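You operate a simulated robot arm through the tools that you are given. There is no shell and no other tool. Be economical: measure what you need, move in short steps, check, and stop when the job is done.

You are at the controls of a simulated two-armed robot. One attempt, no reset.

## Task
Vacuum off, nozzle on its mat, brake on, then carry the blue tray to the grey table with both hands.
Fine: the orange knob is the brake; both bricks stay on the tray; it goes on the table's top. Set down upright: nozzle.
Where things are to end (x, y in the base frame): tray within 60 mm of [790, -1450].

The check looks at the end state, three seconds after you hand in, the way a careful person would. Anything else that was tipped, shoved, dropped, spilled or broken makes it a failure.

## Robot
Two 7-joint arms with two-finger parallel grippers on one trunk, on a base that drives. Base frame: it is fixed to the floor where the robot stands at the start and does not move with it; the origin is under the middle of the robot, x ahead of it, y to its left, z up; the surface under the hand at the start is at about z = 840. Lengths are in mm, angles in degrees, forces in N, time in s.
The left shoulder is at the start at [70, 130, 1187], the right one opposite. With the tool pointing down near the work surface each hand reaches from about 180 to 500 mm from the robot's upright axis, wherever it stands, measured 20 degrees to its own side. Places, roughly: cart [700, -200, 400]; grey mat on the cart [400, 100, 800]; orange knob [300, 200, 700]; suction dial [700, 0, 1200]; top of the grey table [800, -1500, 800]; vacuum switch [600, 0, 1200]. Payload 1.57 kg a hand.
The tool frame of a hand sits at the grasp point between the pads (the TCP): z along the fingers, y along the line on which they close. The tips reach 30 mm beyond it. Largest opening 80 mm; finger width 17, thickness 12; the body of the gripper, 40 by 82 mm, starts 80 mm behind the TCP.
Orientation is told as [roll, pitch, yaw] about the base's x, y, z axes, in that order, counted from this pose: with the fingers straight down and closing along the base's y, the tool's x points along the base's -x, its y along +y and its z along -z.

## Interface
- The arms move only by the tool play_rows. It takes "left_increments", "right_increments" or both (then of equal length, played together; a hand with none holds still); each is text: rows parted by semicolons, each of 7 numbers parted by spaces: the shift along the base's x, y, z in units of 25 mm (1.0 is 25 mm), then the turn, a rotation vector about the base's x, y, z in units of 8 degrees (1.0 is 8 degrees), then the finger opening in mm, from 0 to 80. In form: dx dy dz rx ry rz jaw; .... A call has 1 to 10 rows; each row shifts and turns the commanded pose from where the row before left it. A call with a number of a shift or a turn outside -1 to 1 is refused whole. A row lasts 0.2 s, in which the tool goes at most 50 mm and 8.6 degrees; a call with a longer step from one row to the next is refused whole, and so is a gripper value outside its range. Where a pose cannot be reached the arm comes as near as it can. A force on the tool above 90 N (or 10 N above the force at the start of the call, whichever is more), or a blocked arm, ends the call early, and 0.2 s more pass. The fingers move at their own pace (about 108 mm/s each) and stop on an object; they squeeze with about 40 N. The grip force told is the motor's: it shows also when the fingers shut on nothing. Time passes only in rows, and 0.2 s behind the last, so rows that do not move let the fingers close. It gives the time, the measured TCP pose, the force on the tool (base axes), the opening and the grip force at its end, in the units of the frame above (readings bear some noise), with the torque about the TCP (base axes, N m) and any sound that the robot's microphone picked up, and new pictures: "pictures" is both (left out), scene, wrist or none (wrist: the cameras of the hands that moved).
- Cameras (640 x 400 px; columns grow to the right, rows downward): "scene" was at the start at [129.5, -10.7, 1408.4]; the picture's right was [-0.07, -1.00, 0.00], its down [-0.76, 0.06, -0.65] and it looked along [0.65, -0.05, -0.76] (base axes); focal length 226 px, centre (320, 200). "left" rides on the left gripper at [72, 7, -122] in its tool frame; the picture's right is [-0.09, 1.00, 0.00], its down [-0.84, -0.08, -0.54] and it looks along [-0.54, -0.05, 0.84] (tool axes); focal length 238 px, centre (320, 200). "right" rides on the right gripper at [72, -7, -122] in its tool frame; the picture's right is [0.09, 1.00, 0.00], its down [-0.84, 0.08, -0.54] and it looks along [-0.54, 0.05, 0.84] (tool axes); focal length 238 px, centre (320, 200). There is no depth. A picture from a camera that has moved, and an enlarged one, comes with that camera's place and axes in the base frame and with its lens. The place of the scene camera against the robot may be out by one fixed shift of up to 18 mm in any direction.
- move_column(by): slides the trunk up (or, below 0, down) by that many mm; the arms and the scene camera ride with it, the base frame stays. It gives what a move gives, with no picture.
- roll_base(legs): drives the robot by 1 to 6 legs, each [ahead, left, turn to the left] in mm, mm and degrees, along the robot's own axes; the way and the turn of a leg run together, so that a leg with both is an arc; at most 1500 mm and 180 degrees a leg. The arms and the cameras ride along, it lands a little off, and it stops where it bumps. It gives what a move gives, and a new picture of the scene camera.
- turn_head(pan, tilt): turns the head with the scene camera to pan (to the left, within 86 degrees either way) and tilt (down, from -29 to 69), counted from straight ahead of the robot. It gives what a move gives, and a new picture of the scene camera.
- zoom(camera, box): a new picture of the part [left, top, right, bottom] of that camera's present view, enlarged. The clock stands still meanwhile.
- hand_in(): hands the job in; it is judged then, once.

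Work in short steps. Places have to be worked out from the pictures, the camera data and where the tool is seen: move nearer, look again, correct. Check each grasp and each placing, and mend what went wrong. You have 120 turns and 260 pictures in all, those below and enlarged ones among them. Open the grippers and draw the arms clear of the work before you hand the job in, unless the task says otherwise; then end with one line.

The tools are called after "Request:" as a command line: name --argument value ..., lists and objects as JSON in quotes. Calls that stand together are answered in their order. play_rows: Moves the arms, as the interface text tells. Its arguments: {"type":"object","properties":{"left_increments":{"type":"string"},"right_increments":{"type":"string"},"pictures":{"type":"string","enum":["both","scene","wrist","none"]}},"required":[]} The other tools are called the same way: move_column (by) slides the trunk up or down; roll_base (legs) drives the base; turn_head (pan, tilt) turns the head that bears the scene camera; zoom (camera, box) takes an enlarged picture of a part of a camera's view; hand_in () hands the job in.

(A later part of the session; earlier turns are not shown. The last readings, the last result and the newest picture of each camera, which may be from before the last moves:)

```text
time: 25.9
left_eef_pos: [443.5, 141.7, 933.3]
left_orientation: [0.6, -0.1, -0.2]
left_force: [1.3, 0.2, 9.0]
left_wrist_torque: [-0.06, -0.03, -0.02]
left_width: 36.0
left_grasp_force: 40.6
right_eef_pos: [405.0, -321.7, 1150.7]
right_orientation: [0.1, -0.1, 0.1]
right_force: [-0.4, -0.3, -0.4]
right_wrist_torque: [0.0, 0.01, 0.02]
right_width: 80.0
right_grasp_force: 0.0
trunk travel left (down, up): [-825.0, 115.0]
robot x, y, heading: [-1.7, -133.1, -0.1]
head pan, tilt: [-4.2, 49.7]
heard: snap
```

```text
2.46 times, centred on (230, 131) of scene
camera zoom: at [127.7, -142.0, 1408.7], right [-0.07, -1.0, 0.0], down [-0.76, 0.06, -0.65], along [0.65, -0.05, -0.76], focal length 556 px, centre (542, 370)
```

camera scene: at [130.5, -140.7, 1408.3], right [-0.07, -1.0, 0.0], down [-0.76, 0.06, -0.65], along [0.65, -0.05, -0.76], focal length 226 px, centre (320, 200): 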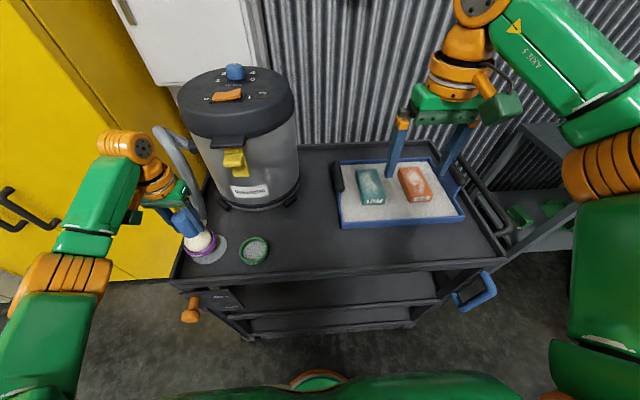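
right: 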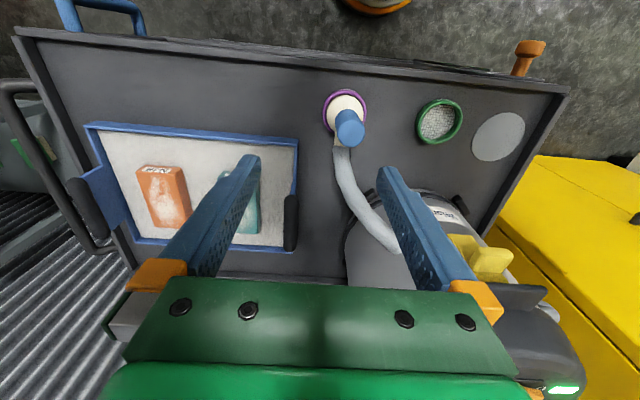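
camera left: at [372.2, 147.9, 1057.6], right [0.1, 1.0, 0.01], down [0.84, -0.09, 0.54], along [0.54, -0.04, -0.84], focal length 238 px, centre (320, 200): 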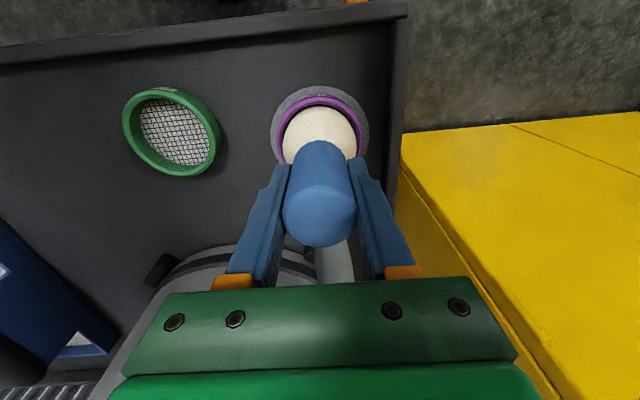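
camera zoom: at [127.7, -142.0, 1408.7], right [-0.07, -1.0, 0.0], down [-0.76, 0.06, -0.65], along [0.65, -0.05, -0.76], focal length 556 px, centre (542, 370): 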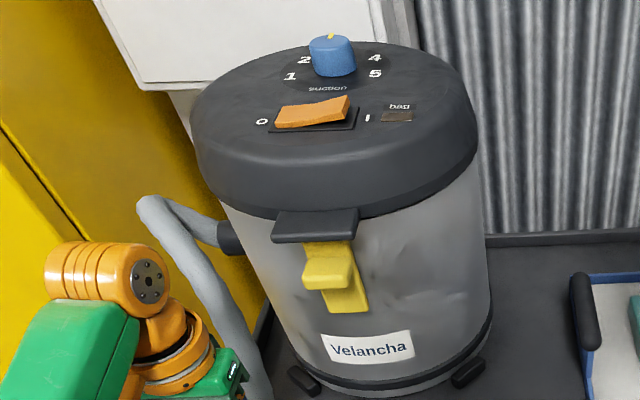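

Everything is intact; the snap was probably the nozzle head seating. The ring is fully on the mat, so I release and retreat upward.

Request:
play_rows --left_increments "0 0 0 0 0 0 60;0 0 0 0 0 0 60;0 0 0 0 0 0 60;0 0 0.5 0 0 0 60;0 0 1 0 0 0 60;0 0 1 0 0 0 60;0 0 1 0 0 0 60;0 0 1 0 0 0 60" --pictures "wrist"

Request:
zoom --camera "scene" --box '[130, 180, 290, 280]'

```text
time: 27.8
left_eef_pos: [446.1, 141.1, 1043.7]
left_orientation: [0.5, 0.0, -0.1]
left_force: [-0.8, -1.2, 0.8]
left_wrist_torque: [0.0, 0.02, 0.03]
left_width: 60.0
left_grasp_force: 0.0
right_eef_pos: [405.5, -321.4, 1150.2]
right_orientation: [0.0, 0.1, 0.0]
right_force: [-1.0, -0.1, 0.6]
right_wrist_torque: [-0.03, -0.01, 0.02]
right_width: 80.2
right_grasp_force: 0.1
trunk travel left (down, up): [-825.0, 115.0]
robot x, y, heading: [-1.2, -130.4, -0.1]
head pan, tilt: [-4.2, 49.7]
camera left: at [372.8, 146.7, 1166.5], right [0.1, 1.0, 0.01], down [0.84, -0.09, 0.54], along [0.54, -0.04, -0.84], focal length 238 px, centre (320, 200)
```

left: 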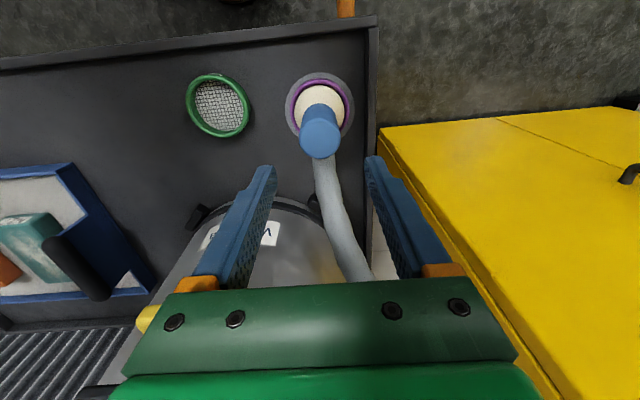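

```text
4.00 times, centred on (210, 230) of scene
camera zoom: at [129.0, -141.6, 1408.5], right [-0.07, -1.0, 0.0], down [-0.76, 0.06, -0.65], along [0.65, -0.05, -0.76], focal length 904 px, centre (760, 80)
```

zoom: 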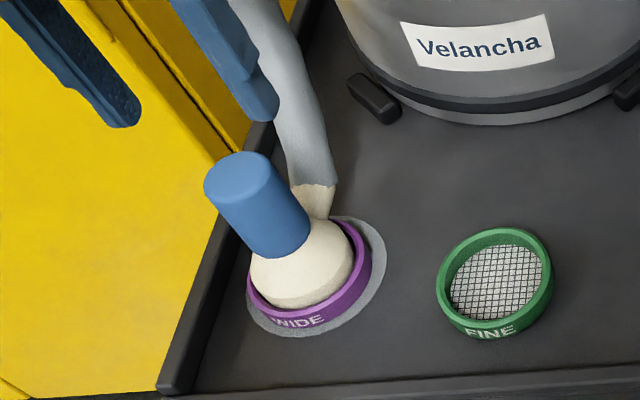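

The nozzle stands upright on the mat. Next is the brake: I retract the left hand and drive left so I can look at the knob.

Request:
play_rows --left_increments "-1 -1 1 0 0 0 80;-1 -1 1 0 0 0 80;-1 -1 1 0 0 0 80;-1 -1 1 0 0 0 80;-1 0 0 0 0 0 80;-1 0 0 0 0 0 80;-1 0 0 0 0 0 80" --pictures "none"

Request:
roll_base --legs '[[-60, 180, 0]]'

Request:
turn_head --pan 15 --tilt 60

```text
time: 29.4
left_eef_pos: [268.5, 40.2, 1143.0]
left_orientation: [0.7, 0.0, -0.3]
left_force: [-0.2, 0.2, -0.3]
left_wrist_torque: [0.06, -0.04, 0.01]
left_width: 80.1
left_grasp_force: 0.0
right_eef_pos: [404.7, -321.8, 1150.2]
right_orientation: [0.1, 0.0, 0.0]
right_force: [-0.7, 0.8, -0.8]
right_wrist_torque: [0.01, 0.01, 0.01]
right_width: 79.9
right_grasp_force: 0.0
trunk travel left (down, up): [-825.0, 115.0]
robot x, y, heading: [-1.8, -129.8, -0.2]
head pan, tilt: [-4.2, 49.7]
```

```text
time: 30.9
left_eef_pos: [210.1, 220.2, 1143.0]
left_orientation: [0.7, 0.1, -0.3]
left_force: [0.2, -0.3, 1.0]
left_wrist_torque: [0.01, -0.02, 0.0]
left_width: 80.0
left_grasp_force: 0.0
right_eef_pos: [345.8, -143.6, 1148.3]
right_orientation: [0.3, 0.0, -0.1]
right_force: [0.8, -0.2, 0.1]
right_wrist_torque: [0.03, 0.0, -0.02]
right_width: 80.0
right_grasp_force: 0.2
trunk travel left (down, up): [-825.0, 115.0]
robot x, y, heading: [-59.0, 53.1, -0.2]
head pan, tilt: [-4.2, 49.7]
camera scene: at [70.5, 36.5, 1408.3], right [-0.07, -1.0, 0.0], down [-0.76, 0.06, -0.65], along [0.64, -0.05, -0.76], focal length 226 px, centre (320, 200)
```

scene: 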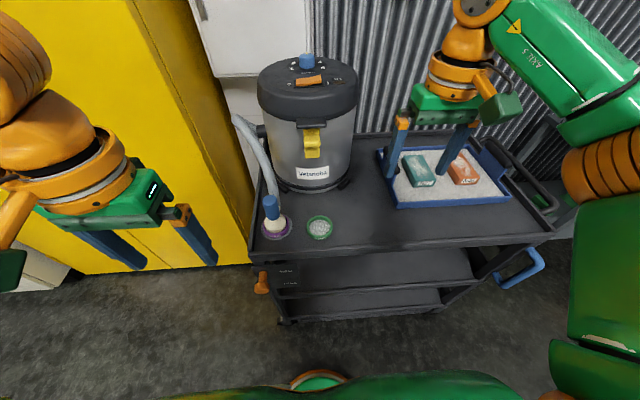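

```text
time: 31.7
left_eef_pos: [210.2, 222.7, 1143.3]
left_orientation: [0.5, 0.0, -0.3]
left_force: [0.3, 0.7, 0.4]
left_wrist_torque: [-0.02, 0.03, -0.02]
left_width: 79.8
left_grasp_force: 0.1
right_eef_pos: [345.4, -139.4, 1150.0]
right_orientation: [0.1, 0.0, 0.0]
right_force: [0.3, -0.3, -0.2]
right_wrist_torque: [-0.02, 0.0, 0.01]
right_width: 79.9
right_grasp_force: 0.0
trunk travel left (down, up): [-825.0, 115.0]
robot x, y, heading: [-59.9, 49.5, -0.0]
head pan, tilt: [15.0, 60.0]
camera scene: at [56.2, 63.9, 1395.5], right [0.26, -0.97, 0.0], down [-0.84, -0.22, -0.5], along [0.48, 0.13, -0.87], focal length 226 px, centre (320, 200)
```

scene: 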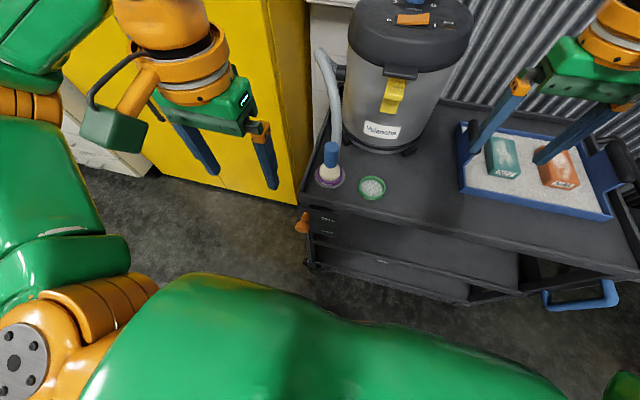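

I retract the right hand, lower the trunk and look at the brake plate more frontally.

Request:
play_rows --right_increments "-1 0 0 0 0 0 80;-1 0 0 0 0 0 80;-1 0 0 0 0 0 80;-1 0 0 0 0 0 80" --pictures "none"

Request:
move_column --by -250

Request:
turn_head --pan 25 --tilt 50

```text
time: 32.7
left_eef_pos: [209.0, 222.8, 1143.0]
left_orientation: [0.6, 0.0, -0.3]
left_force: [-0.7, -0.5, -0.8]
left_wrist_torque: [0.01, 0.0, -0.01]
left_width: 80.0
left_grasp_force: 0.0
right_eef_pos: [243.5, -139.2, 1151.8]
right_orientation: [0.0, -0.2, -0.1]
right_force: [0.7, -0.4, -0.4]
right_wrist_torque: [0.01, -0.03, 0.0]
right_width: 80.1
right_grasp_force: 0.0
trunk travel left (down, up): [-825.0, 115.0]
robot x, y, heading: [-58.2, 50.2, 0.2]
head pan, tilt: [15.0, 60.0]
```

```text
time: 35.3
left_eef_pos: [210.1, 221.7, 892.9]
left_orientation: [0.5, 0.0, -0.3]
left_force: [0.5, -0.1, 0.1]
left_wrist_torque: [0.01, -0.03, -0.02]
left_width: 80.0
left_grasp_force: 0.1
right_eef_pos: [244.8, -139.2, 900.2]
right_orientation: [0.1, 0.1, -0.1]
right_force: [0.9, 0.7, -0.2]
right_wrist_torque: [0.01, -0.03, 0.02]
right_width: 79.8
right_grasp_force: 0.1
trunk travel left (down, up): [-575.0, 365.0]
robot x, y, heading: [-60.4, 51.6, -0.0]
head pan, tilt: [15.0, 60.0]
```

```text
time: 36.0
left_eef_pos: [210.3, 221.2, 892.2]
left_orientation: [0.5, 0.1, -0.4]
left_force: [0.4, 0.3, 0.2]
left_wrist_torque: [0.02, -0.03, 0.0]
left_width: 79.9
left_grasp_force: 0.1
right_eef_pos: [244.8, -139.2, 901.3]
right_orientation: [0.0, 0.0, -0.1]
right_force: [-0.6, -0.3, 0.6]
right_wrist_torque: [-0.02, 0.04, -0.02]
right_width: 80.3
right_grasp_force: 0.0
trunk travel left (down, up): [-575.0, 365.0]
robot x, y, heading: [-57.8, 44.9, -0.2]
head pan, tilt: [25.0, 50.0]
camera scene: at [61.7, 78.5, 1157.9], right [0.42, -0.91, 0.0], down [-0.7, -0.32, -0.64], along [0.58, 0.27, -0.77], focal length 226 px, centre (320, 200)
```

scene: 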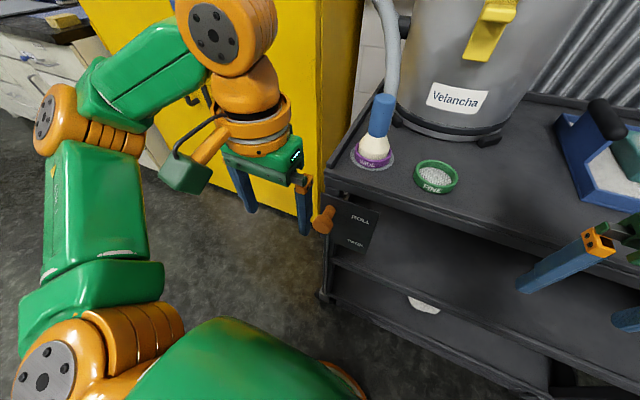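

Request:
zoom --camera "scene" --box '[290, 170, 402, 240]'

Request:
zoom --camera "left" --box '[0, 0, 640, 400]'

```text
5.71 times, centred on (346, 205) of scene
camera zoom: at [61.7, 78.5, 1157.9], right [0.42, -0.91, 0.0], down [-0.7, -0.32, -0.64], along [0.58, 0.27, -0.77], focal length 1292 px, centre (171, 171)
```

zoom: 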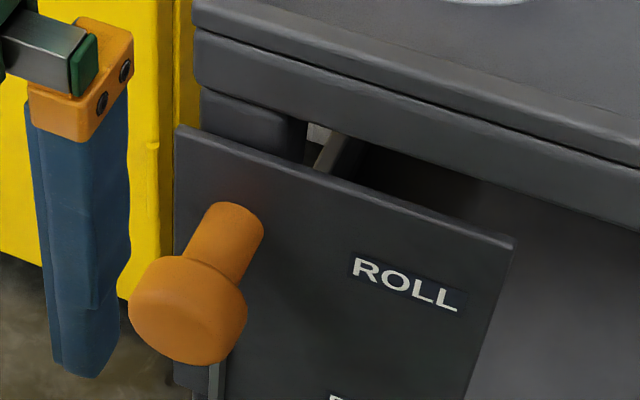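

```text
1.00 times, centred on (320, 200) of left (not enlarged: the box is as wide or as high as the picture)
camera zoom: at [137.0, 228.5, 1015.0], right [0.1, 1.0, 0.01], down [0.84, -0.09, 0.54], along [0.54, -0.04, -0.84], focal length 238 px, centre (320, 200)
```

zoom: 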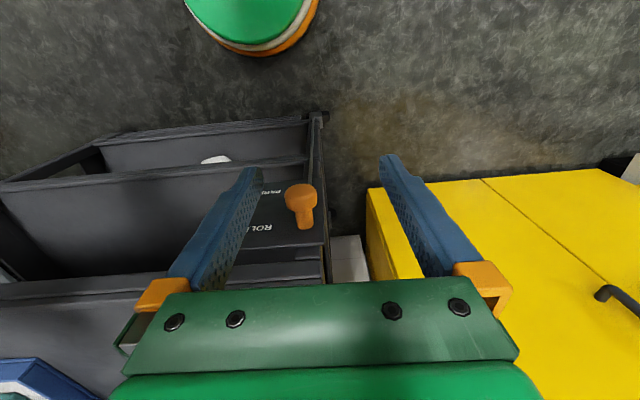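

The knob is a mushroom on a stem at about [310, 188, 738], beside the ROLL label. I lower the trunk further to see the PARK end and any slot.

Request:
move_column --by -220

Request:
turn_head --pan 20 --tilt 35

Request:
zoom --camera "scene" --box '[240, 130, 440, 255]'

```text
time: 38.4
left_eef_pos: [210.0, 222.1, 672.5]
left_orientation: [0.5, 0.0, -0.4]
left_force: [0.5, 0.1, 0.1]
left_wrist_torque: [0.0, 0.02, 0.0]
left_width: 79.7
left_grasp_force: 0.1
right_eef_pos: [244.2, -137.4, 681.5]
right_orientation: [0.0, 0.0, -0.2]
right_force: [0.4, -1.0, 0.6]
right_wrist_torque: [-0.02, -0.02, 0.0]
right_width: 79.7
right_grasp_force: 0.0
trunk travel left (down, up): [-355.0, 585.0]
robot x, y, heading: [-63.8, 51.6, -0.1]
head pan, tilt: [25.0, 50.0]
```

```text
time: 39.1
left_eef_pos: [210.8, 222.3, 673.5]
left_orientation: [0.5, 0.0, -0.3]
left_force: [-0.9, 0.4, 0.9]
left_wrist_torque: [-0.02, -0.01, -0.01]
left_width: 79.8
left_grasp_force: 0.0
right_eef_pos: [245.6, -138.5, 681.1]
right_orientation: [0.0, -0.2, -0.1]
right_force: [-0.6, 0.3, 0.3]
right_wrist_torque: [-0.03, 0.01, -0.03]
right_width: 79.9
right_grasp_force: 0.0
trunk travel left (down, up): [-355.0, 585.0]
robot x, y, heading: [-61.2, 53.1, 0.0]
head pan, tilt: [20.0, 35.0]
camera scene: at [74.7, 76.1, 959.6], right [0.34, -0.94, 0.0], down [-0.54, -0.2, -0.82], along [0.77, 0.28, -0.57], focal length 226 px, centre (320, 200)
```

scene: 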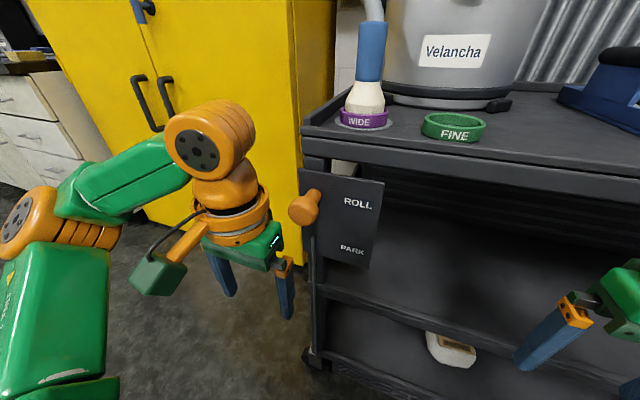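

```text
3.20 times, centred on (340, 192) of scene
camera zoom: at [74.7, 76.1, 959.6], right [0.34, -0.94, 0.0], down [-0.54, -0.2, -0.82], along [0.77, 0.28, -0.57], focal length 723 px, centre (256, 224)
```

zoom: 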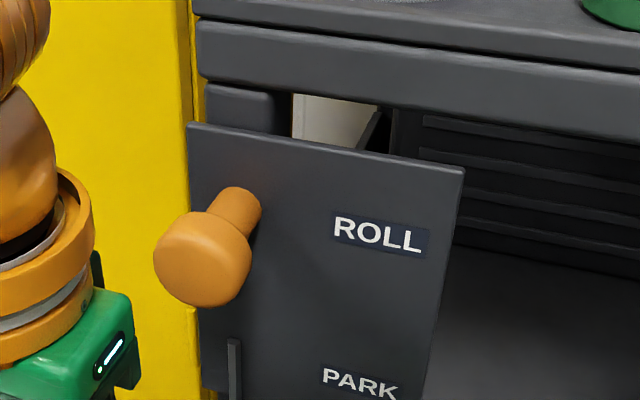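

A vertical slot runs down from the knob toward PARK, so the knob has to be slid down about 75 mm. I back off, raise the trunk a little and bring the left hand in pitched 45° forward to grip the knob.

Request:
roll_base --legs '[[-130, 0, 0]]'

Request:
move_column --by 150

Request:
play_rows --left_increments "0.5 0 0 0 -1 0 70;0.5 0 0 0 -1 0 70;0.5 0 0 0 -1 0 70;0.5 0 0 0 -1 0 70;0.5 0 0 0 -1 0 70;0.5 -0.5 0 0 -0.6 0 70;0.5 -0.5 0 0 0 0 70" --pictures "both"

```text
time: 40.4
left_eef_pos: [79.8, 223.7, 672.6]
left_orientation: [0.4, 0.0, -0.1]
left_force: [-0.9, 1.5, -0.2]
left_wrist_torque: [-0.02, -0.01, -0.02]
left_width: 80.1
left_grasp_force: 0.1
right_eef_pos: [116.3, -138.2, 681.0]
right_orientation: [0.1, -0.1, 0.0]
right_force: [-0.1, -0.2, -0.5]
right_wrist_torque: [0.01, 0.0, 0.01]
right_width: 80.1
right_grasp_force: 0.1
trunk travel left (down, up): [-355.0, 585.0]
robot x, y, heading: [-190.7, 53.3, 0.0]
head pan, tilt: [20.0, 35.0]
camera scene: at [-55.3, 76.5, 959.8], right [0.34, -0.94, 0.0], down [-0.54, -0.2, -0.82], along [0.77, 0.28, -0.57], focal length 226 px, centre (320, 200)
```

scene: 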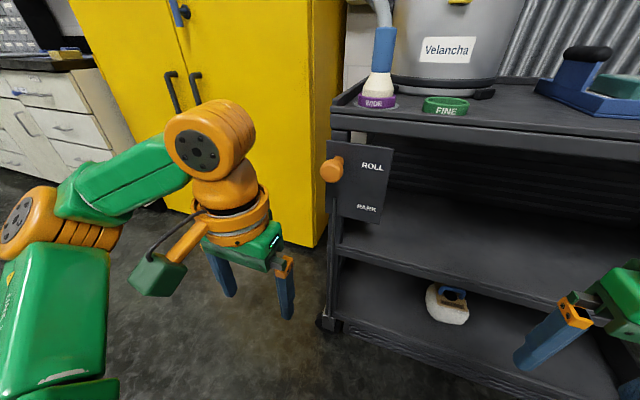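

```text
time: 42.2
left_eef_pos: [79.8, 222.6, 823.0]
left_orientation: [0.5, 0.1, -0.2]
left_force: [0.7, 0.5, 0.2]
left_wrist_torque: [0.02, -0.03, -0.02]
left_width: 79.7
left_grasp_force: 0.1
right_eef_pos: [115.0, -139.1, 831.7]
right_orientation: [0.0, 0.1, 0.0]
right_force: [0.4, 0.3, -1.7]
right_wrist_torque: [0.02, 0.0, -0.02]
right_width: 80.2
right_grasp_force: 0.1
trunk travel left (down, up): [-505.0, 435.0]
robot x, y, heading: [-190.8, 51.4, 0.0]
head pan, tilt: [20.0, 35.0]
```

```text
time: 43.8
left_eef_pos: [173.1, 197.3, 826.6]
left_orientation: [0.7, -44.8, -0.1]
left_force: [0.3, 0.5, 0.9]
left_wrist_torque: [-0.01, -0.03, 0.0]
left_width: 69.9
left_grasp_force: 0.0
left hand out of reach, approached as far as the arm can: row 6
right_eef_pos: [115.9, -138.5, 830.0]
right_orientation: [0.0, 0.1, -0.1]
right_force: [0.0, 0.5, -0.7]
right_wrist_torque: [0.04, 0.02, 0.01]
right_width: 80.0
right_grasp_force: 0.0
trunk travel left (down, up): [-505.0, 435.0]
robot x, y, heading: [-192.1, 53.7, -0.3]
head pan, tilt: [20.0, 35.0]
camera scene: at [-54.4, 76.2, 1109.7], right [0.34, -0.94, 0.0], down [-0.54, -0.2, -0.82], along [0.77, 0.28, -0.57], focal length 226 px, centre (320, 200)
camera left: at [35.7, 202.3, 862.4], right [0.06, 1.0, 0.07], down [0.21, -0.09, 0.97], along [0.98, -0.04, -0.22], focal length 238 px, centre (320, 200)
```

scene: 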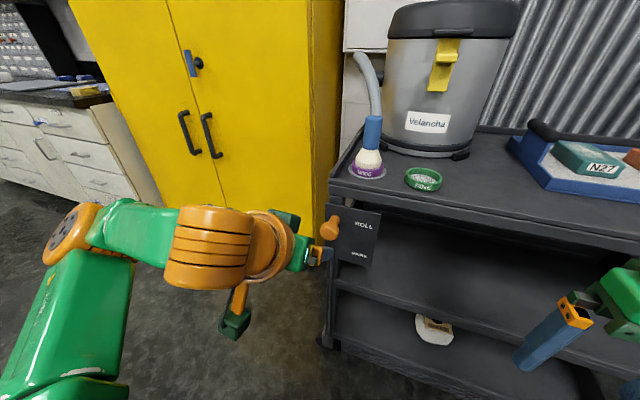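
left: 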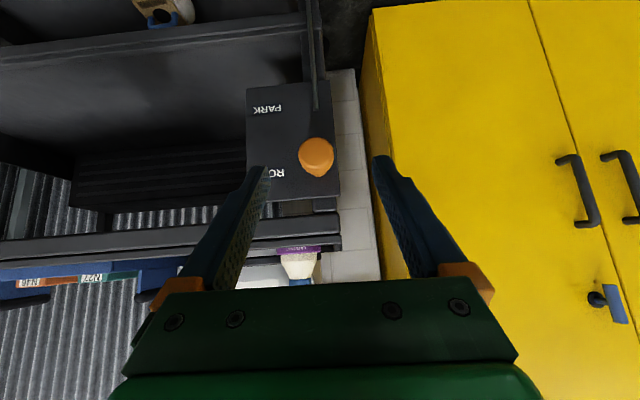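

Request:
zoom --camera "left" --box '[220, 60, 380, 220]'

```text
2.50 times, centred on (300, 140) of left
camera zoom: at [35.7, 202.3, 862.4], right [0.06, 1.0, 0.07], down [0.21, -0.09, 0.97], along [0.98, -0.04, -0.22], focal length 596 px, centre (370, 350)
```

zoom: 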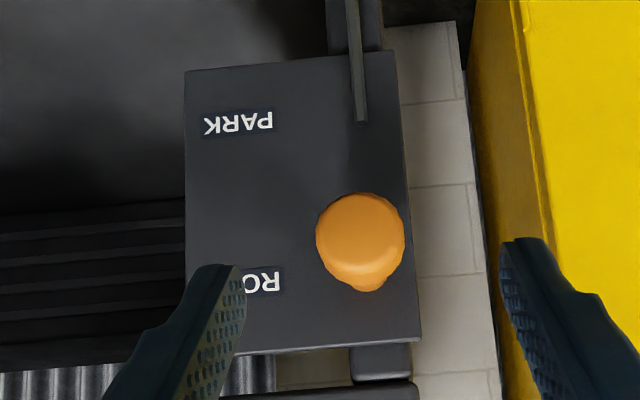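

The rod below the plate tops out at PARK height, so the knob goes straight down about 80 mm. The knob head, about 42 mm wide, is near [310, 190, 743], and I approach along the 45° line.

Request:
play_rows --left_increments "0.89 -0.07 -0.42 0 0 0 75;0.89 -0.07 -0.42 0 0 0 75;0.89 -0.07 -0.42 0 0 0 75;0.89 -0.07 -0.42 0 0 0 75;0 0 0 0 0 0 75" --pictures "both"

Request:
zoom --camera "scene" --box '[270, 180, 390, 270]'

```text
time: 45.0
left_eef_pos: [261.0, 190.6, 786.2]
left_orientation: [0.7, -44.7, -0.3]
left_force: [-0.2, -0.5, 0.1]
left_wrist_torque: [0.01, -0.01, 0.01]
left_width: 75.1
left_grasp_force: 0.1
right_eef_pos: [115.2, -138.9, 831.5]
right_orientation: [0.0, 0.0, 0.0]
right_force: [-0.5, -0.3, -0.4]
right_wrist_torque: [0.02, 0.01, 0.0]
right_width: 79.9
right_grasp_force: 0.1
trunk travel left (down, up): [-505.0, 435.0]
robot x, y, heading: [-190.8, 51.2, 0.1]
head pan, tilt: [20.0, 35.0]
camera scene: at [-55.1, 76.5, 1109.7], right [0.34, -0.94, 0.0], down [-0.54, -0.2, -0.82], along [0.77, 0.28, -0.57], focal length 226 px, centre (320, 200)
camera left: at [123.6, 197.0, 821.1], right [0.06, 1.0, 0.07], down [0.21, -0.09, 0.97], along [0.98, -0.04, -0.22], focal length 238 px, centre (320, 200)
```

scene: 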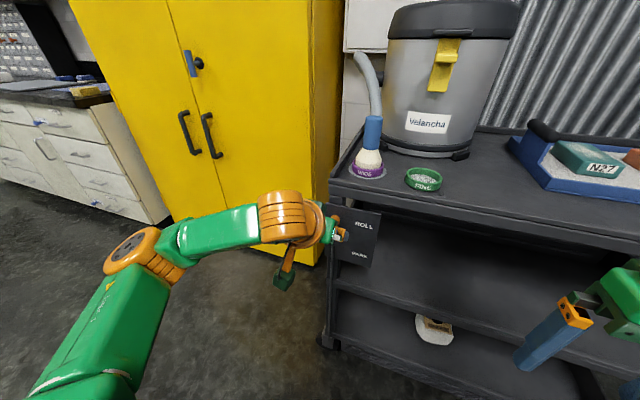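
left: 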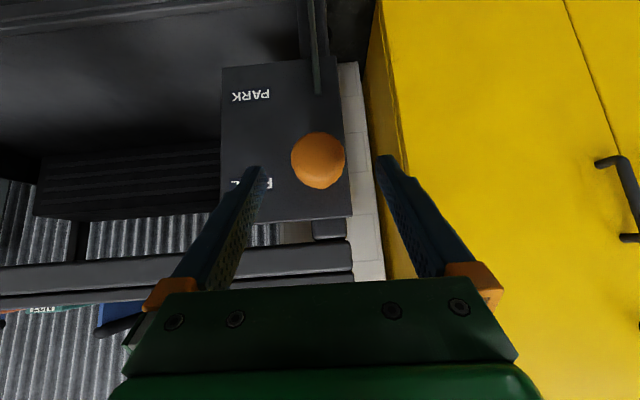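

```text
4.44 times, centred on (330, 225) of scene
camera zoom: at [-55.1, 76.5, 1109.7], right [0.34, -0.94, 0.0], down [-0.54, -0.2, -0.82], along [0.77, 0.28, -0.57], focal length 1004 px, centre (276, 89)
```

zoom: 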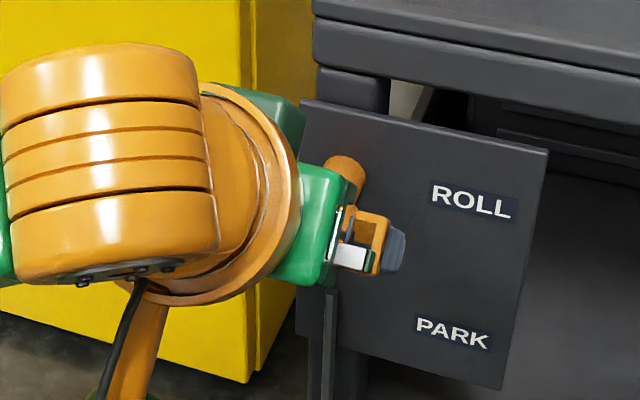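

The knob is centred between the fingers. I move in along the 45° line and close on it.

Request:
play_rows --left_increments "0.53 0 -0.53 0 0 0 75;0.53 0 -0.53 0 0 0 75;0.53 0 -0.53 0 0 0 75;0 0 0 0 0 0 30;0 0 0 0 0 0 30;0 0 0 0 0 0 30" --pictures "wrist"

```text
time: 46.4
left_eef_pos: [301.0, 190.2, 743.8]
left_orientation: [0.8, -44.8, -0.3]
left_force: [2.5, -3.5, -1.9]
left_wrist_torque: [-0.02, -0.18, -0.19]
left_width: 40.7
left_grasp_force: 44.8
right_eef_pos: [117.0, -139.5, 829.8]
right_orientation: [0.0, 0.0, 0.0]
right_force: [-0.3, 0.4, -0.4]
right_wrist_torque: [-0.02, 0.01, -0.02]
right_width: 79.9
right_grasp_force: 0.1
trunk travel left (down, up): [-505.0, 435.0]
robot x, y, heading: [-188.4, 49.3, -0.1]
head pan, tilt: [20.0, 35.0]
camera left: at [163.9, 195.9, 780.3], right [0.06, 1.0, 0.07], down [0.21, -0.09, 0.97], along [0.98, -0.04, -0.22], focal length 238 px, centre (320, 200)
```

left: 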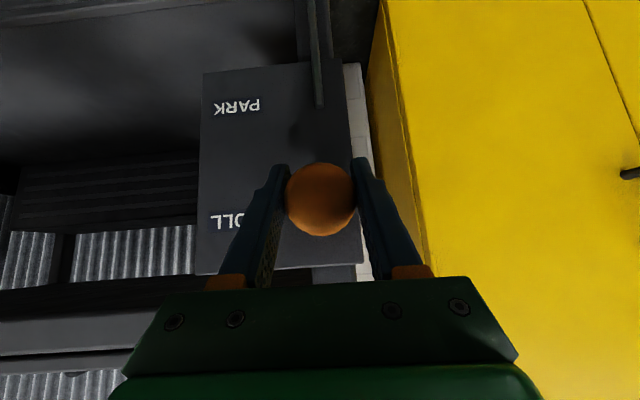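

The knob is gripped, 40.7 mm wide. I pull it straight down in small steps.

Request:
play_rows --left_increments "0 0 -0.4 0 0 0 30;0 0 -0.4 0 0 0 30;0 0 -0.4 0 0 0 30;0 0 0 0 0 0 30" --pictures "wrist"

```text
time: 47.4
left_eef_pos: [302.2, 189.4, 713.1]
left_orientation: [0.7, -44.7, -0.4]
left_force: [10.6, -3.2, 0.4]
left_wrist_torque: [-0.17, -0.66, 0.01]
left_width: 40.6
left_grasp_force: 45.6
right_eef_pos: [118.3, -139.1, 828.9]
right_orientation: [0.1, 0.1, 0.0]
right_force: [-0.6, -0.3, 0.3]
right_wrist_torque: [-0.03, -0.02, -0.03]
right_width: 80.1
right_grasp_force: 0.0
trunk travel left (down, up): [-505.0, 435.0]
robot x, y, heading: [-188.9, 51.6, 0.2]
head pan, tilt: [20.0, 35.0]
camera left: at [163.8, 195.9, 749.7], right [0.06, 1.0, 0.07], down [0.21, -0.09, 0.97], along [0.97, -0.04, -0.22], focal length 238 px, centre (320, 200)
```

left: 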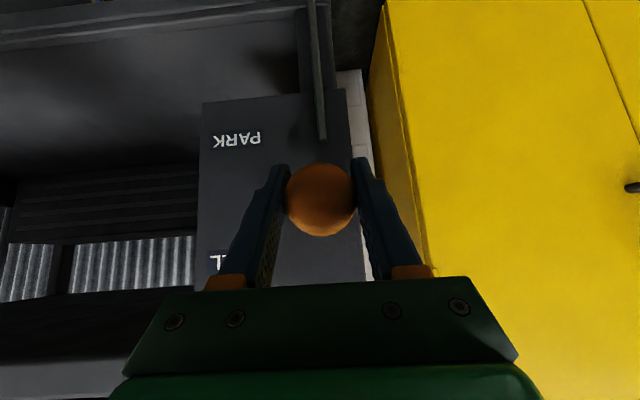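

The knob moves down with little force. I continue toward PARK.

Request:
play_rows --left_increments "0.04 0 -0.4 0 0 0 30;0.04 0 -0.4 0 0 0 30;0.04 0 -0.4 0 0 0 30;0 0 -0.3 0 0 0 30;0 0 0 0 0 0 30" --pictures "wrist"

```text
time: 48.6
left_eef_pos: [301.9, 190.0, 678.1]
left_orientation: [0.8, -44.7, -0.3]
left_force: [-10.0, -2.8, -0.9]
left_wrist_torque: [0.07, 0.79, -0.05]
left_width: 40.8
left_grasp_force: 45.1
right_eef_pos: [114.4, -138.9, 830.6]
right_orientation: [0.0, -0.1, 0.1]
right_force: [0.1, -0.6, 0.2]
right_wrist_torque: [-0.01, 0.0, -0.03]
right_width: 79.9
right_grasp_force: 0.1
trunk travel left (down, up): [-505.0, 435.0]
robot x, y, heading: [-185.4, 52.7, 0.3]
head pan, tilt: [20.0, 35.0]
camera left: at [163.6, 195.8, 714.6], right [0.06, 1.0, 0.07], down [0.21, -0.09, 0.97], along [0.98, -0.04, -0.22], focal length 238 px, centre (320, 200)
```

left: 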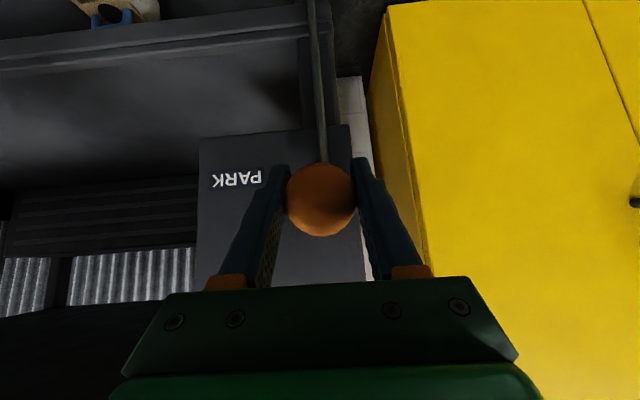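

It's nearly level with PARK. I continue in small steps until it stops.

Request:
play_rows --left_increments "-0.08 0 -0.2 0 0 0 30;-0.04 0 -0.2 0 0 0 30;0 0 -0.2 0 0 0 30;0 0 0 0 0 0 30" --pictures "wrist"

```text
time: 49.6
left_eef_pos: [301.7, 188.6, 661.0]
left_orientation: [0.7, -44.9, -0.3]
left_force: [7.2, -1.5, -0.6]
left_wrist_torque: [0.03, -1.03, 0.03]
left_width: 40.6
left_grasp_force: 44.7
right_eef_pos: [117.2, -138.5, 830.0]
right_orientation: [0.0, 0.1, 0.0]
right_force: [0.6, -0.3, -0.1]
right_wrist_torque: [0.04, 0.01, 0.01]
right_width: 79.8
right_grasp_force: 0.1
trunk travel left (down, up): [-505.0, 435.0]
robot x, y, heading: [-191.9, 48.4, 0.2]
head pan, tilt: [20.0, 35.0]
camera left: at [163.5, 195.6, 697.9], right [0.06, 1.0, 0.07], down [0.21, -0.09, 0.97], along [0.98, -0.04, -0.22], focal length 238 px, centre (320, 200)
```

left: 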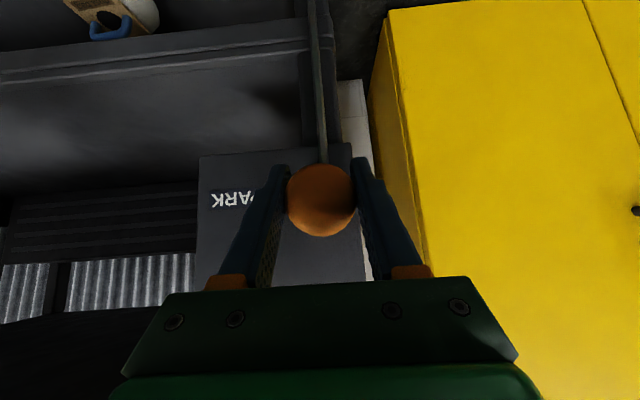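

By analogy with the ROLL start, another 15 mm or so remains. I keep going until a stop.

Request:
play_rows --left_increments "-0.03 0 -0.2 0 0 0 30;0 0 -0.2 0 0 0 30;0 0 -0.2 0 0 0 30;0 0 -0.1 0 0 0 30;0 0 0 0 0 0 30" --pictures "wrist"

```text
time: 50.8
left_eef_pos: [301.0, 190.0, 643.7]
left_orientation: [0.7, -44.8, -0.3]
left_force: [11.4, -1.6, 3.7]
left_wrist_torque: [-0.08, 0.26, -0.04]
left_width: 40.7
left_grasp_force: 45.6
right_eef_pos: [116.5, -138.8, 830.2]
right_orientation: [0.1, 0.0, 0.0]
right_force: [0.4, -0.8, 0.0]
right_wrist_torque: [-0.01, -0.01, -0.01]
right_width: 80.2
right_grasp_force: 0.1
trunk travel left (down, up): [-505.0, 435.0]
robot x, y, heading: [-187.7, 51.0, 0.0]
head pan, tilt: [20.0, 35.0]
camera left: at [163.3, 195.8, 680.3], right [0.06, 1.0, 0.07], down [0.21, -0.09, 0.97], along [0.98, -0.04, -0.22], focal length 238 px, centre (320, 200)
```

left: 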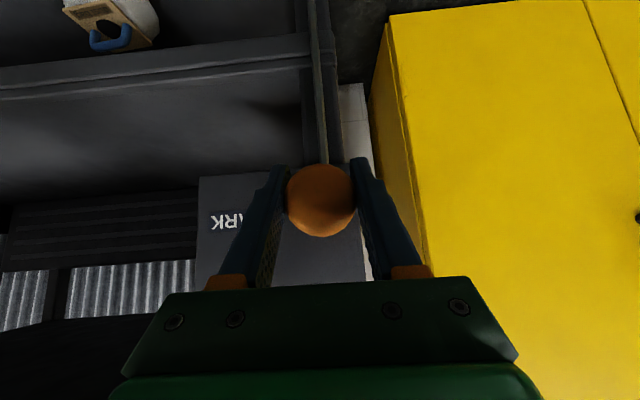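

It's now in the same relation to PARK as it had to ROLL, and the force is starting to rise. A few more millimetres will test for the stop.

Request:
play_rows --left_increments "0 0 -0.12 0 0 0 30;0 0 -0.12 0 0 0 30;0 0 0 0 0 0 30" --pictures "wrist"

```text
time: 51.6
left_eef_pos: [299.2, 189.7, 640.4]
left_orientation: [0.8, -45.2, -0.2]
left_force: [16.8, 1.4, 27.7]
left_wrist_torque: [0.0, -0.12, -0.04]
left_width: 40.0
left_grasp_force: 45.5
right_eef_pos: [114.8, -139.8, 831.4]
right_orientation: [0.0, -0.1, 0.0]
right_force: [-0.9, -0.3, -0.2]
right_wrist_torque: [0.01, 0.0, 0.01]
right_width: 79.8
right_grasp_force: 0.0
trunk travel left (down, up): [-505.0, 435.0]
robot x, y, heading: [-189.4, 48.6, 0.3]
head pan, tilt: [20.0, 35.0]
camera left: at [161.2, 195.6, 676.4], right [0.06, 1.0, 0.07], down [0.21, -0.09, 0.97], along [0.98, -0.04, -0.21], focal length 238 px, centre (320, 200)
```

left: 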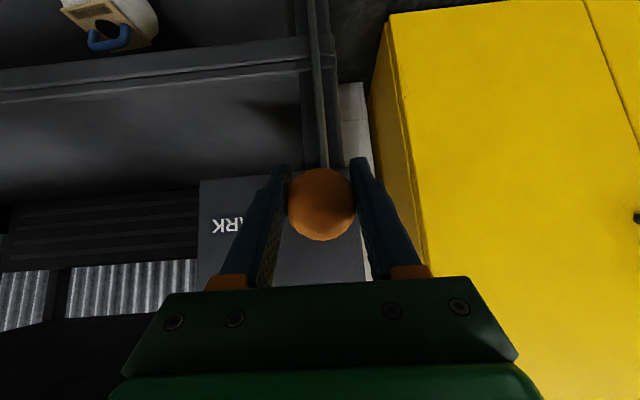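

It reached the hard stop at 28 N. I release and back off along the approach line, then check that the knob stays down.

Request:
play_rows --left_increments "0 0 0.1 0 0 0 75;0 0 0 0 0 0 75;0 0 0 0 0 0 75;-0.6 0 0.6 0 0 0 75;-0.6 0 0.6 0 0 0 75;-0.7 0 0.7 0 0 0 75;-0.7 0 0.7 0 0 0 75;-1 0 0.7 0 0 0 75" --pictures "both"

```text
time: 53.4
left_eef_pos: [209.6, 189.8, 724.5]
left_orientation: [0.7, -44.7, -0.3]
left_force: [0.7, -0.1, -0.5]
left_wrist_torque: [-0.01, -0.03, -0.05]
left_width: 74.7
left_grasp_force: 0.0
right_eef_pos: [115.9, -137.7, 831.1]
right_orientation: [0.0, 0.0, 0.1]
right_force: [-0.1, -0.3, -0.1]
right_wrist_torque: [0.01, 0.01, 0.02]
right_width: 80.0
right_grasp_force: 0.1
trunk travel left (down, up): [-505.0, 435.0]
robot x, y, heading: [-191.4, 51.7, -0.1]
head pan, tilt: [20.0, 35.0]
camera scene: at [-55.3, 76.7, 1109.8], right [0.34, -0.94, 0.0], down [-0.54, -0.2, -0.82], along [0.77, 0.28, -0.57], focal length 226 px, centre (320, 200)
camera left: at [70.6, 195.5, 760.8], right [0.06, 1.0, 0.07], down [0.21, -0.09, 0.97], along [0.98, -0.04, -0.22], focal length 238 px, centre (320, 200)
```

scene: 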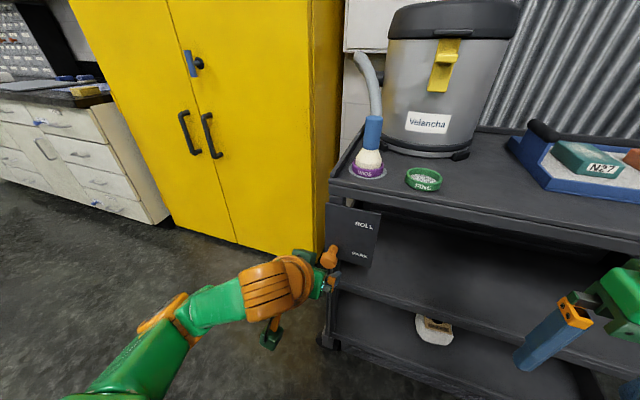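
left: 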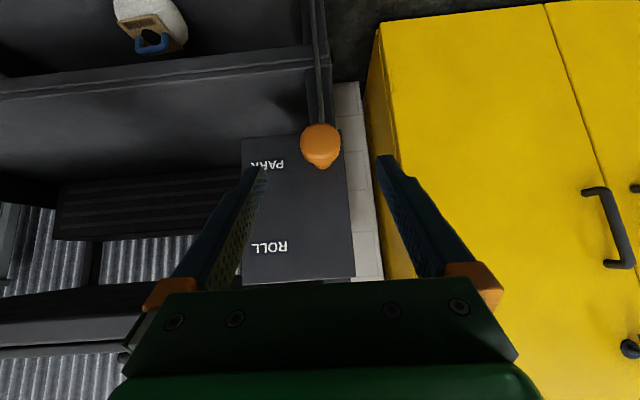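

The brake knob stays at PARK. I straighten the left hand, raise the trunk, centre the robot in front of the tray and look at it and at the table.

Request:
play_rows --left_increments "-0.5 0 0.5 0 1 0 80;0 0 0.5 0 1 0 80;0 0 0.5 0 1 0 80;0 0 0.5 0 1 0 80;0 0 0.5 0 1 0 80;0 0 0.5 0 0.6 0 80" --pictures "none"

Request:
move_column --by 320

Request:
roll_base --legs '[[100, -410, 0]]'

Request:
turn_head --pan 0 --tilt 48

```text
time: 54.8
left_eef_pos: [196.0, 188.7, 799.2]
left_orientation: [0.5, 0.1, -0.2]
left_force: [-0.4, -0.2, -0.6]
left_wrist_torque: [0.05, 0.01, 0.0]
left_width: 80.0
left_grasp_force: 0.2
right_eef_pos: [116.4, -139.1, 831.5]
right_orientation: [-0.1, 0.0, 0.0]
right_force: [-0.2, -0.4, -0.6]
right_wrist_torque: [-0.01, -0.04, 0.03]
right_width: 80.2
right_grasp_force: 0.1
trunk travel left (down, up): [-505.0, 435.0]
robot x, y, heading: [-191.4, 50.6, -0.0]
head pan, tilt: [20.0, 35.0]
```

```text
time: 57.9
left_eef_pos: [197.0, 190.3, 1119.5]
left_orientation: [0.6, 0.0, -0.2]
left_force: [0.0, 0.6, -0.8]
left_wrist_torque: [-0.01, 0.02, 0.04]
left_width: 79.8
left_grasp_force: 0.0
right_eef_pos: [115.7, -138.4, 1151.7]
right_orientation: [0.0, 0.0, 0.0]
right_force: [0.4, -0.3, 0.0]
right_wrist_torque: [0.02, 0.03, 0.0]
right_width: 79.9
right_grasp_force: 0.0
trunk travel left (down, up): [-825.0, 115.0]
robot x, y, heading: [-186.5, 52.9, 0.1]
head pan, tilt: [20.0, 35.0]
```

```text
time: 60.6
left_eef_pos: [296.6, -227.8, 1118.4]
left_orientation: [0.6, 0.0, -0.1]
left_force: [0.2, 0.7, 0.4]
left_wrist_torque: [0.0, -0.02, 0.02]
left_width: 80.0
left_grasp_force: 0.1
right_eef_pos: [215.9, -555.9, 1151.4]
right_orientation: [-0.2, 0.0, 0.3]
right_force: [-0.1, 0.6, 0.0]
right_wrist_torque: [-0.01, -0.03, -0.02]
right_width: 80.1
right_grasp_force: 0.0
trunk travel left (down, up): [-825.0, 115.0]
robot x, y, heading: [-92.5, -367.8, 0.1]
head pan, tilt: [20.0, 35.0]
camera scene: at [45.4, -341.0, 1429.7], right [0.34, -0.94, 0.0], down [-0.54, -0.2, -0.82], along [0.77, 0.28, -0.57], focal length 226 px, centre (320, 200)
```

scene: 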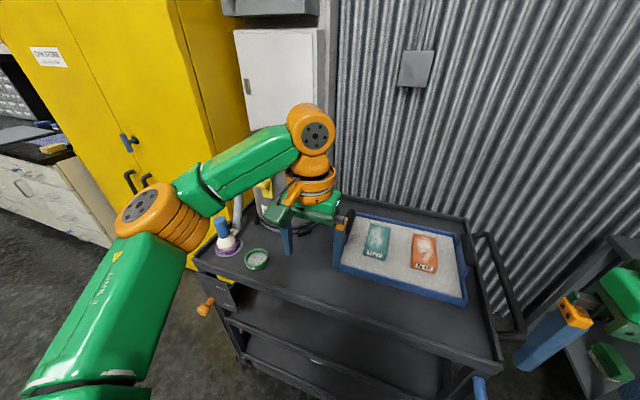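

```text
time: 61.4
left_eef_pos: [298.4, -229.3, 1119.2]
left_orientation: [0.6, -0.1, -0.1]
left_force: [-0.3, -0.2, -0.4]
left_wrist_torque: [-0.03, 0.02, 0.01]
left_width: 79.9
left_grasp_force: 0.1
right_eef_pos: [217.6, -558.1, 1151.0]
right_orientation: [0.0, 0.0, 0.2]
right_force: [1.1, 0.1, 0.3]
right_wrist_torque: [-0.03, -0.03, -0.04]
right_width: 80.0
right_grasp_force: 0.0
trunk travel left (down, up): [-825.0, 115.0]
robot x, y, heading: [-87.8, -369.3, 0.1]
head pan, tilt: [0.0, 48.0]
camera scene: at [42.1, -373.5, 1410.7], right [0.0, -1.0, 0.0], down [-0.74, 0.0, -0.67], along [0.67, 0.0, -0.74], focal length 226 px, centre (320, 200)
```

scene: 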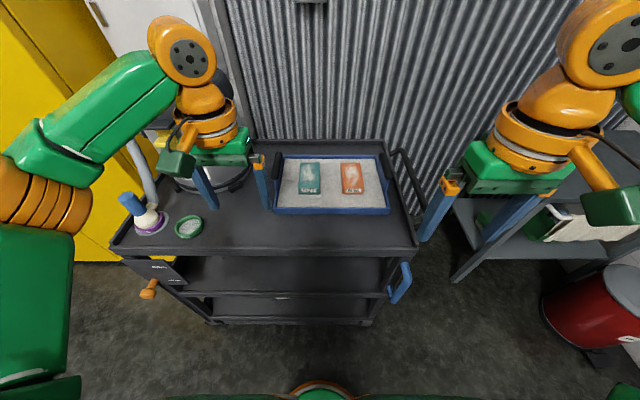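

Request:
zoom --camera "scene" --box '[240, 130, 432, 250]'

Request:
zoom --camera "scene" --box '[380, 130, 640, 292]'

```text
3.33 times, centred on (336, 190) of scene
camera zoom: at [42.1, -373.5, 1410.7], right [0.0, -1.0, 0.0], down [-0.74, 0.0, -0.67], along [0.67, 0.0, -0.74], focal length 753 px, centre (267, 233)
```

zoom: 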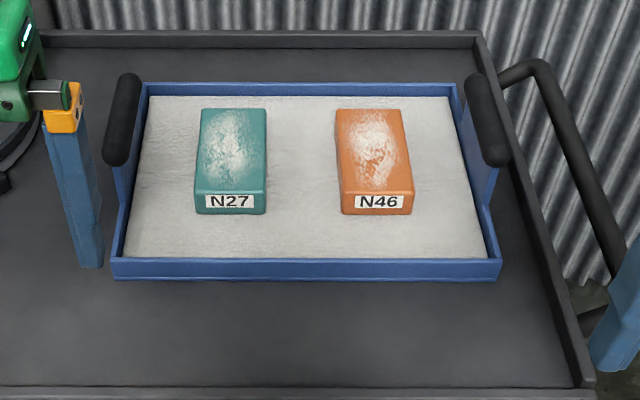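

```text
2.46 times, centred on (510, 211) of scene
camera zoom: at [42.1, -373.5, 1410.7], right [0.0, -1.0, 0.0], down [-0.74, 0.0, -0.67], along [0.67, 0.0, -0.74], focal length 556 px, centre (-148, 173)
```

zoom: 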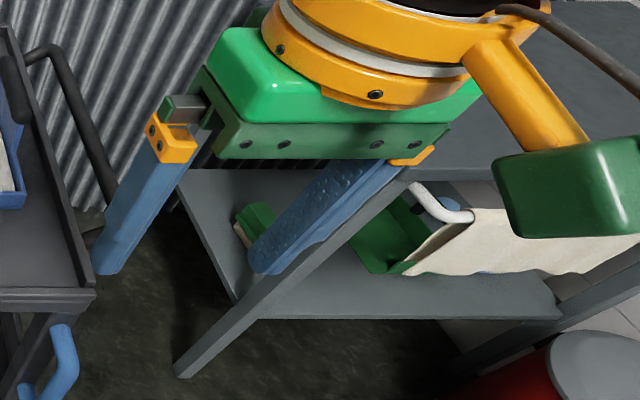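

The tray's handles are black bars along x at about y −226 and −586, z about 928. Before lifting I look at the grey table on the right and the path.

Request:
turn_head --pan -60 --tilt 35

Request:
turn_head --pan -82 --tilt 50

```text
time: 62.7
left_eef_pos: [298.7, -229.4, 1119.2]
left_orientation: [0.5, 0.0, 0.0]
left_force: [0.7, -0.7, -0.6]
left_wrist_torque: [0.0, 0.02, -0.01]
left_width: 80.1
left_grasp_force: 0.1
right_eef_pos: [217.3, -557.3, 1150.1]
right_orientation: [0.0, 0.0, 0.2]
right_force: [0.1, -0.6, -0.1]
right_wrist_torque: [-0.02, 0.0, 0.0]
right_width: 80.0
right_grasp_force: 0.0
trunk travel left (down, up): [-825.0, 115.0]
robot x, y, heading: [-88.1, -367.4, 0.0]
head pan, tilt: [-60.0, 35.0]
camera scene: at [7.6, -449.5, 1429.7], right [-0.86, -0.5, 0.0], down [-0.29, 0.5, -0.82], along [0.41, -0.71, -0.57], focal length 226 px, centre (320, 200)
```

scene: 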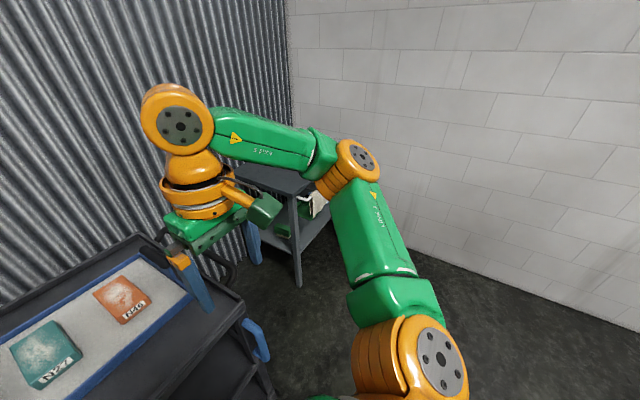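

```text
time: 63.6
left_eef_pos: [296.4, -228.9, 1120.3]
left_orientation: [0.5, 0.0, -0.1]
left_force: [-0.2, -0.2, -0.4]
left_wrist_torque: [-0.01, 0.01, -0.02]
left_width: 80.1
left_grasp_force: 0.0
right_eef_pos: [216.3, -558.1, 1151.1]
right_orientation: [-0.1, 0.1, 0.2]
right_force: [0.9, -0.7, -0.3]
right_wrist_torque: [0.03, 0.0, -0.01]
right_width: 80.0
right_grasp_force: 0.1
trunk travel left (down, up): [-825.0, 115.0]
robot x, y, heading: [-94.3, -370.1, 0.2]
head pan, tilt: [-82.0, 50.0]
camera scene: at [-25.7, -449.5, 1408.0], right [-0.99, -0.14, 0.0], down [-0.11, 0.76, -0.64], along [0.09, -0.64, -0.77], focal length 226 px, centre (320, 200)
```

scene: 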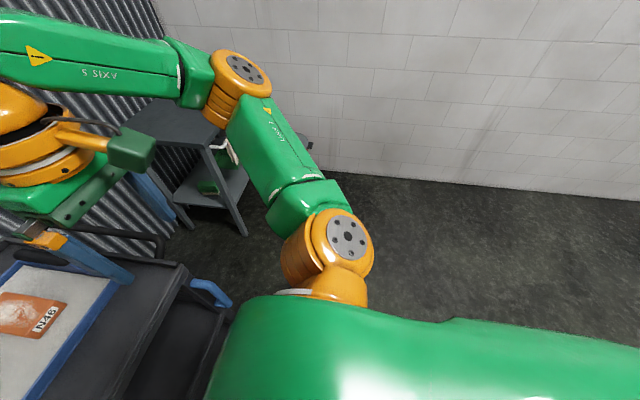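

The right arm hides the table's front, so I scout by backing off and driving right without the tray.

Request:
roll_base --legs '[[-200, 0, 0], [0, -700, 0]]'

Request:
turn_head --pan -20 --tilt 35

```text
time: 68.6
left_eef_pos: [95.3, -927.9, 1119.5]
left_orientation: [0.6, 0.0, 0.0]
left_force: [-0.1, 0.5, 0.8]
left_wrist_torque: [0.01, 0.02, 0.01]
left_width: 79.9
left_grasp_force: 0.1
right_eef_pos: [14.6, -1255.5, 1150.8]
right_orientation: [0.0, 0.1, 0.3]
right_force: [-0.4, -0.2, 0.1]
right_wrist_torque: [-0.02, 0.02, 0.03]
right_width: 80.1
right_grasp_force: 0.1
trunk travel left (down, up): [-825.0, 115.0]
robot x, y, heading: [-289.0, -1066.8, 0.4]
head pan, tilt: [-82.0, 50.0]
camera scene: at [-227.9, -1147.7, 1408.1], right [-0.99, -0.14, 0.0], down [-0.11, 0.76, -0.64], along [0.09, -0.64, -0.77], focal length 226 px, centre (320, 200)
```

scene: 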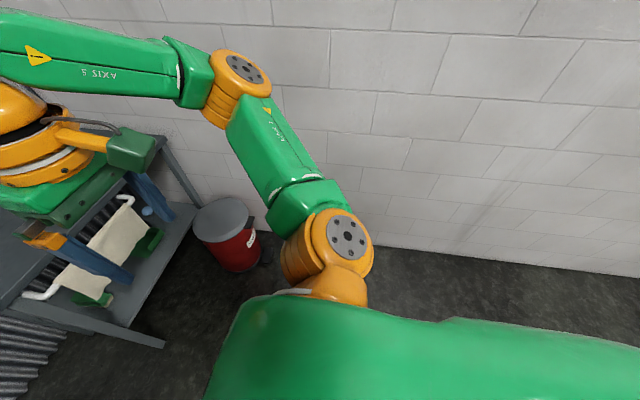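

```text
time: 69.9
left_eef_pos: [95.0, -928.5, 1119.6]
left_orientation: [0.5, 0.0, 0.0]
left_force: [0.7, 0.6, 0.8]
left_wrist_torque: [0.0, -0.02, -0.02]
left_width: 80.0
left_grasp_force: 0.0
right_eef_pos: [15.1, -1257.6, 1150.7]
right_orientation: [0.0, -0.1, 0.1]
right_force: [-0.6, 1.0, -1.4]
right_wrist_torque: [-0.01, -0.02, -0.04]
right_width: 80.2
right_grasp_force: 0.2
trunk travel left (down, up): [-825.0, 115.0]
robot x, y, heading: [-292.3, -1068.4, 0.2]
head pan, tilt: [-20.0, 35.0]
camera scene: at [-156.1, -1102.8, 1429.7], right [-0.34, -0.94, 0.0], down [-0.54, 0.2, -0.82], along [0.77, -0.28, -0.57], focal length 226 px, centre (320, 200)
```

scene: 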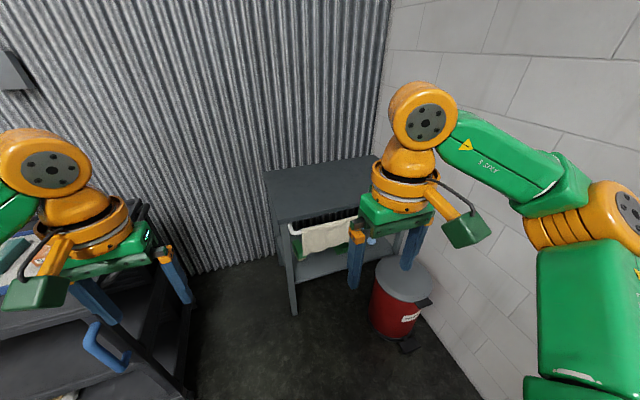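

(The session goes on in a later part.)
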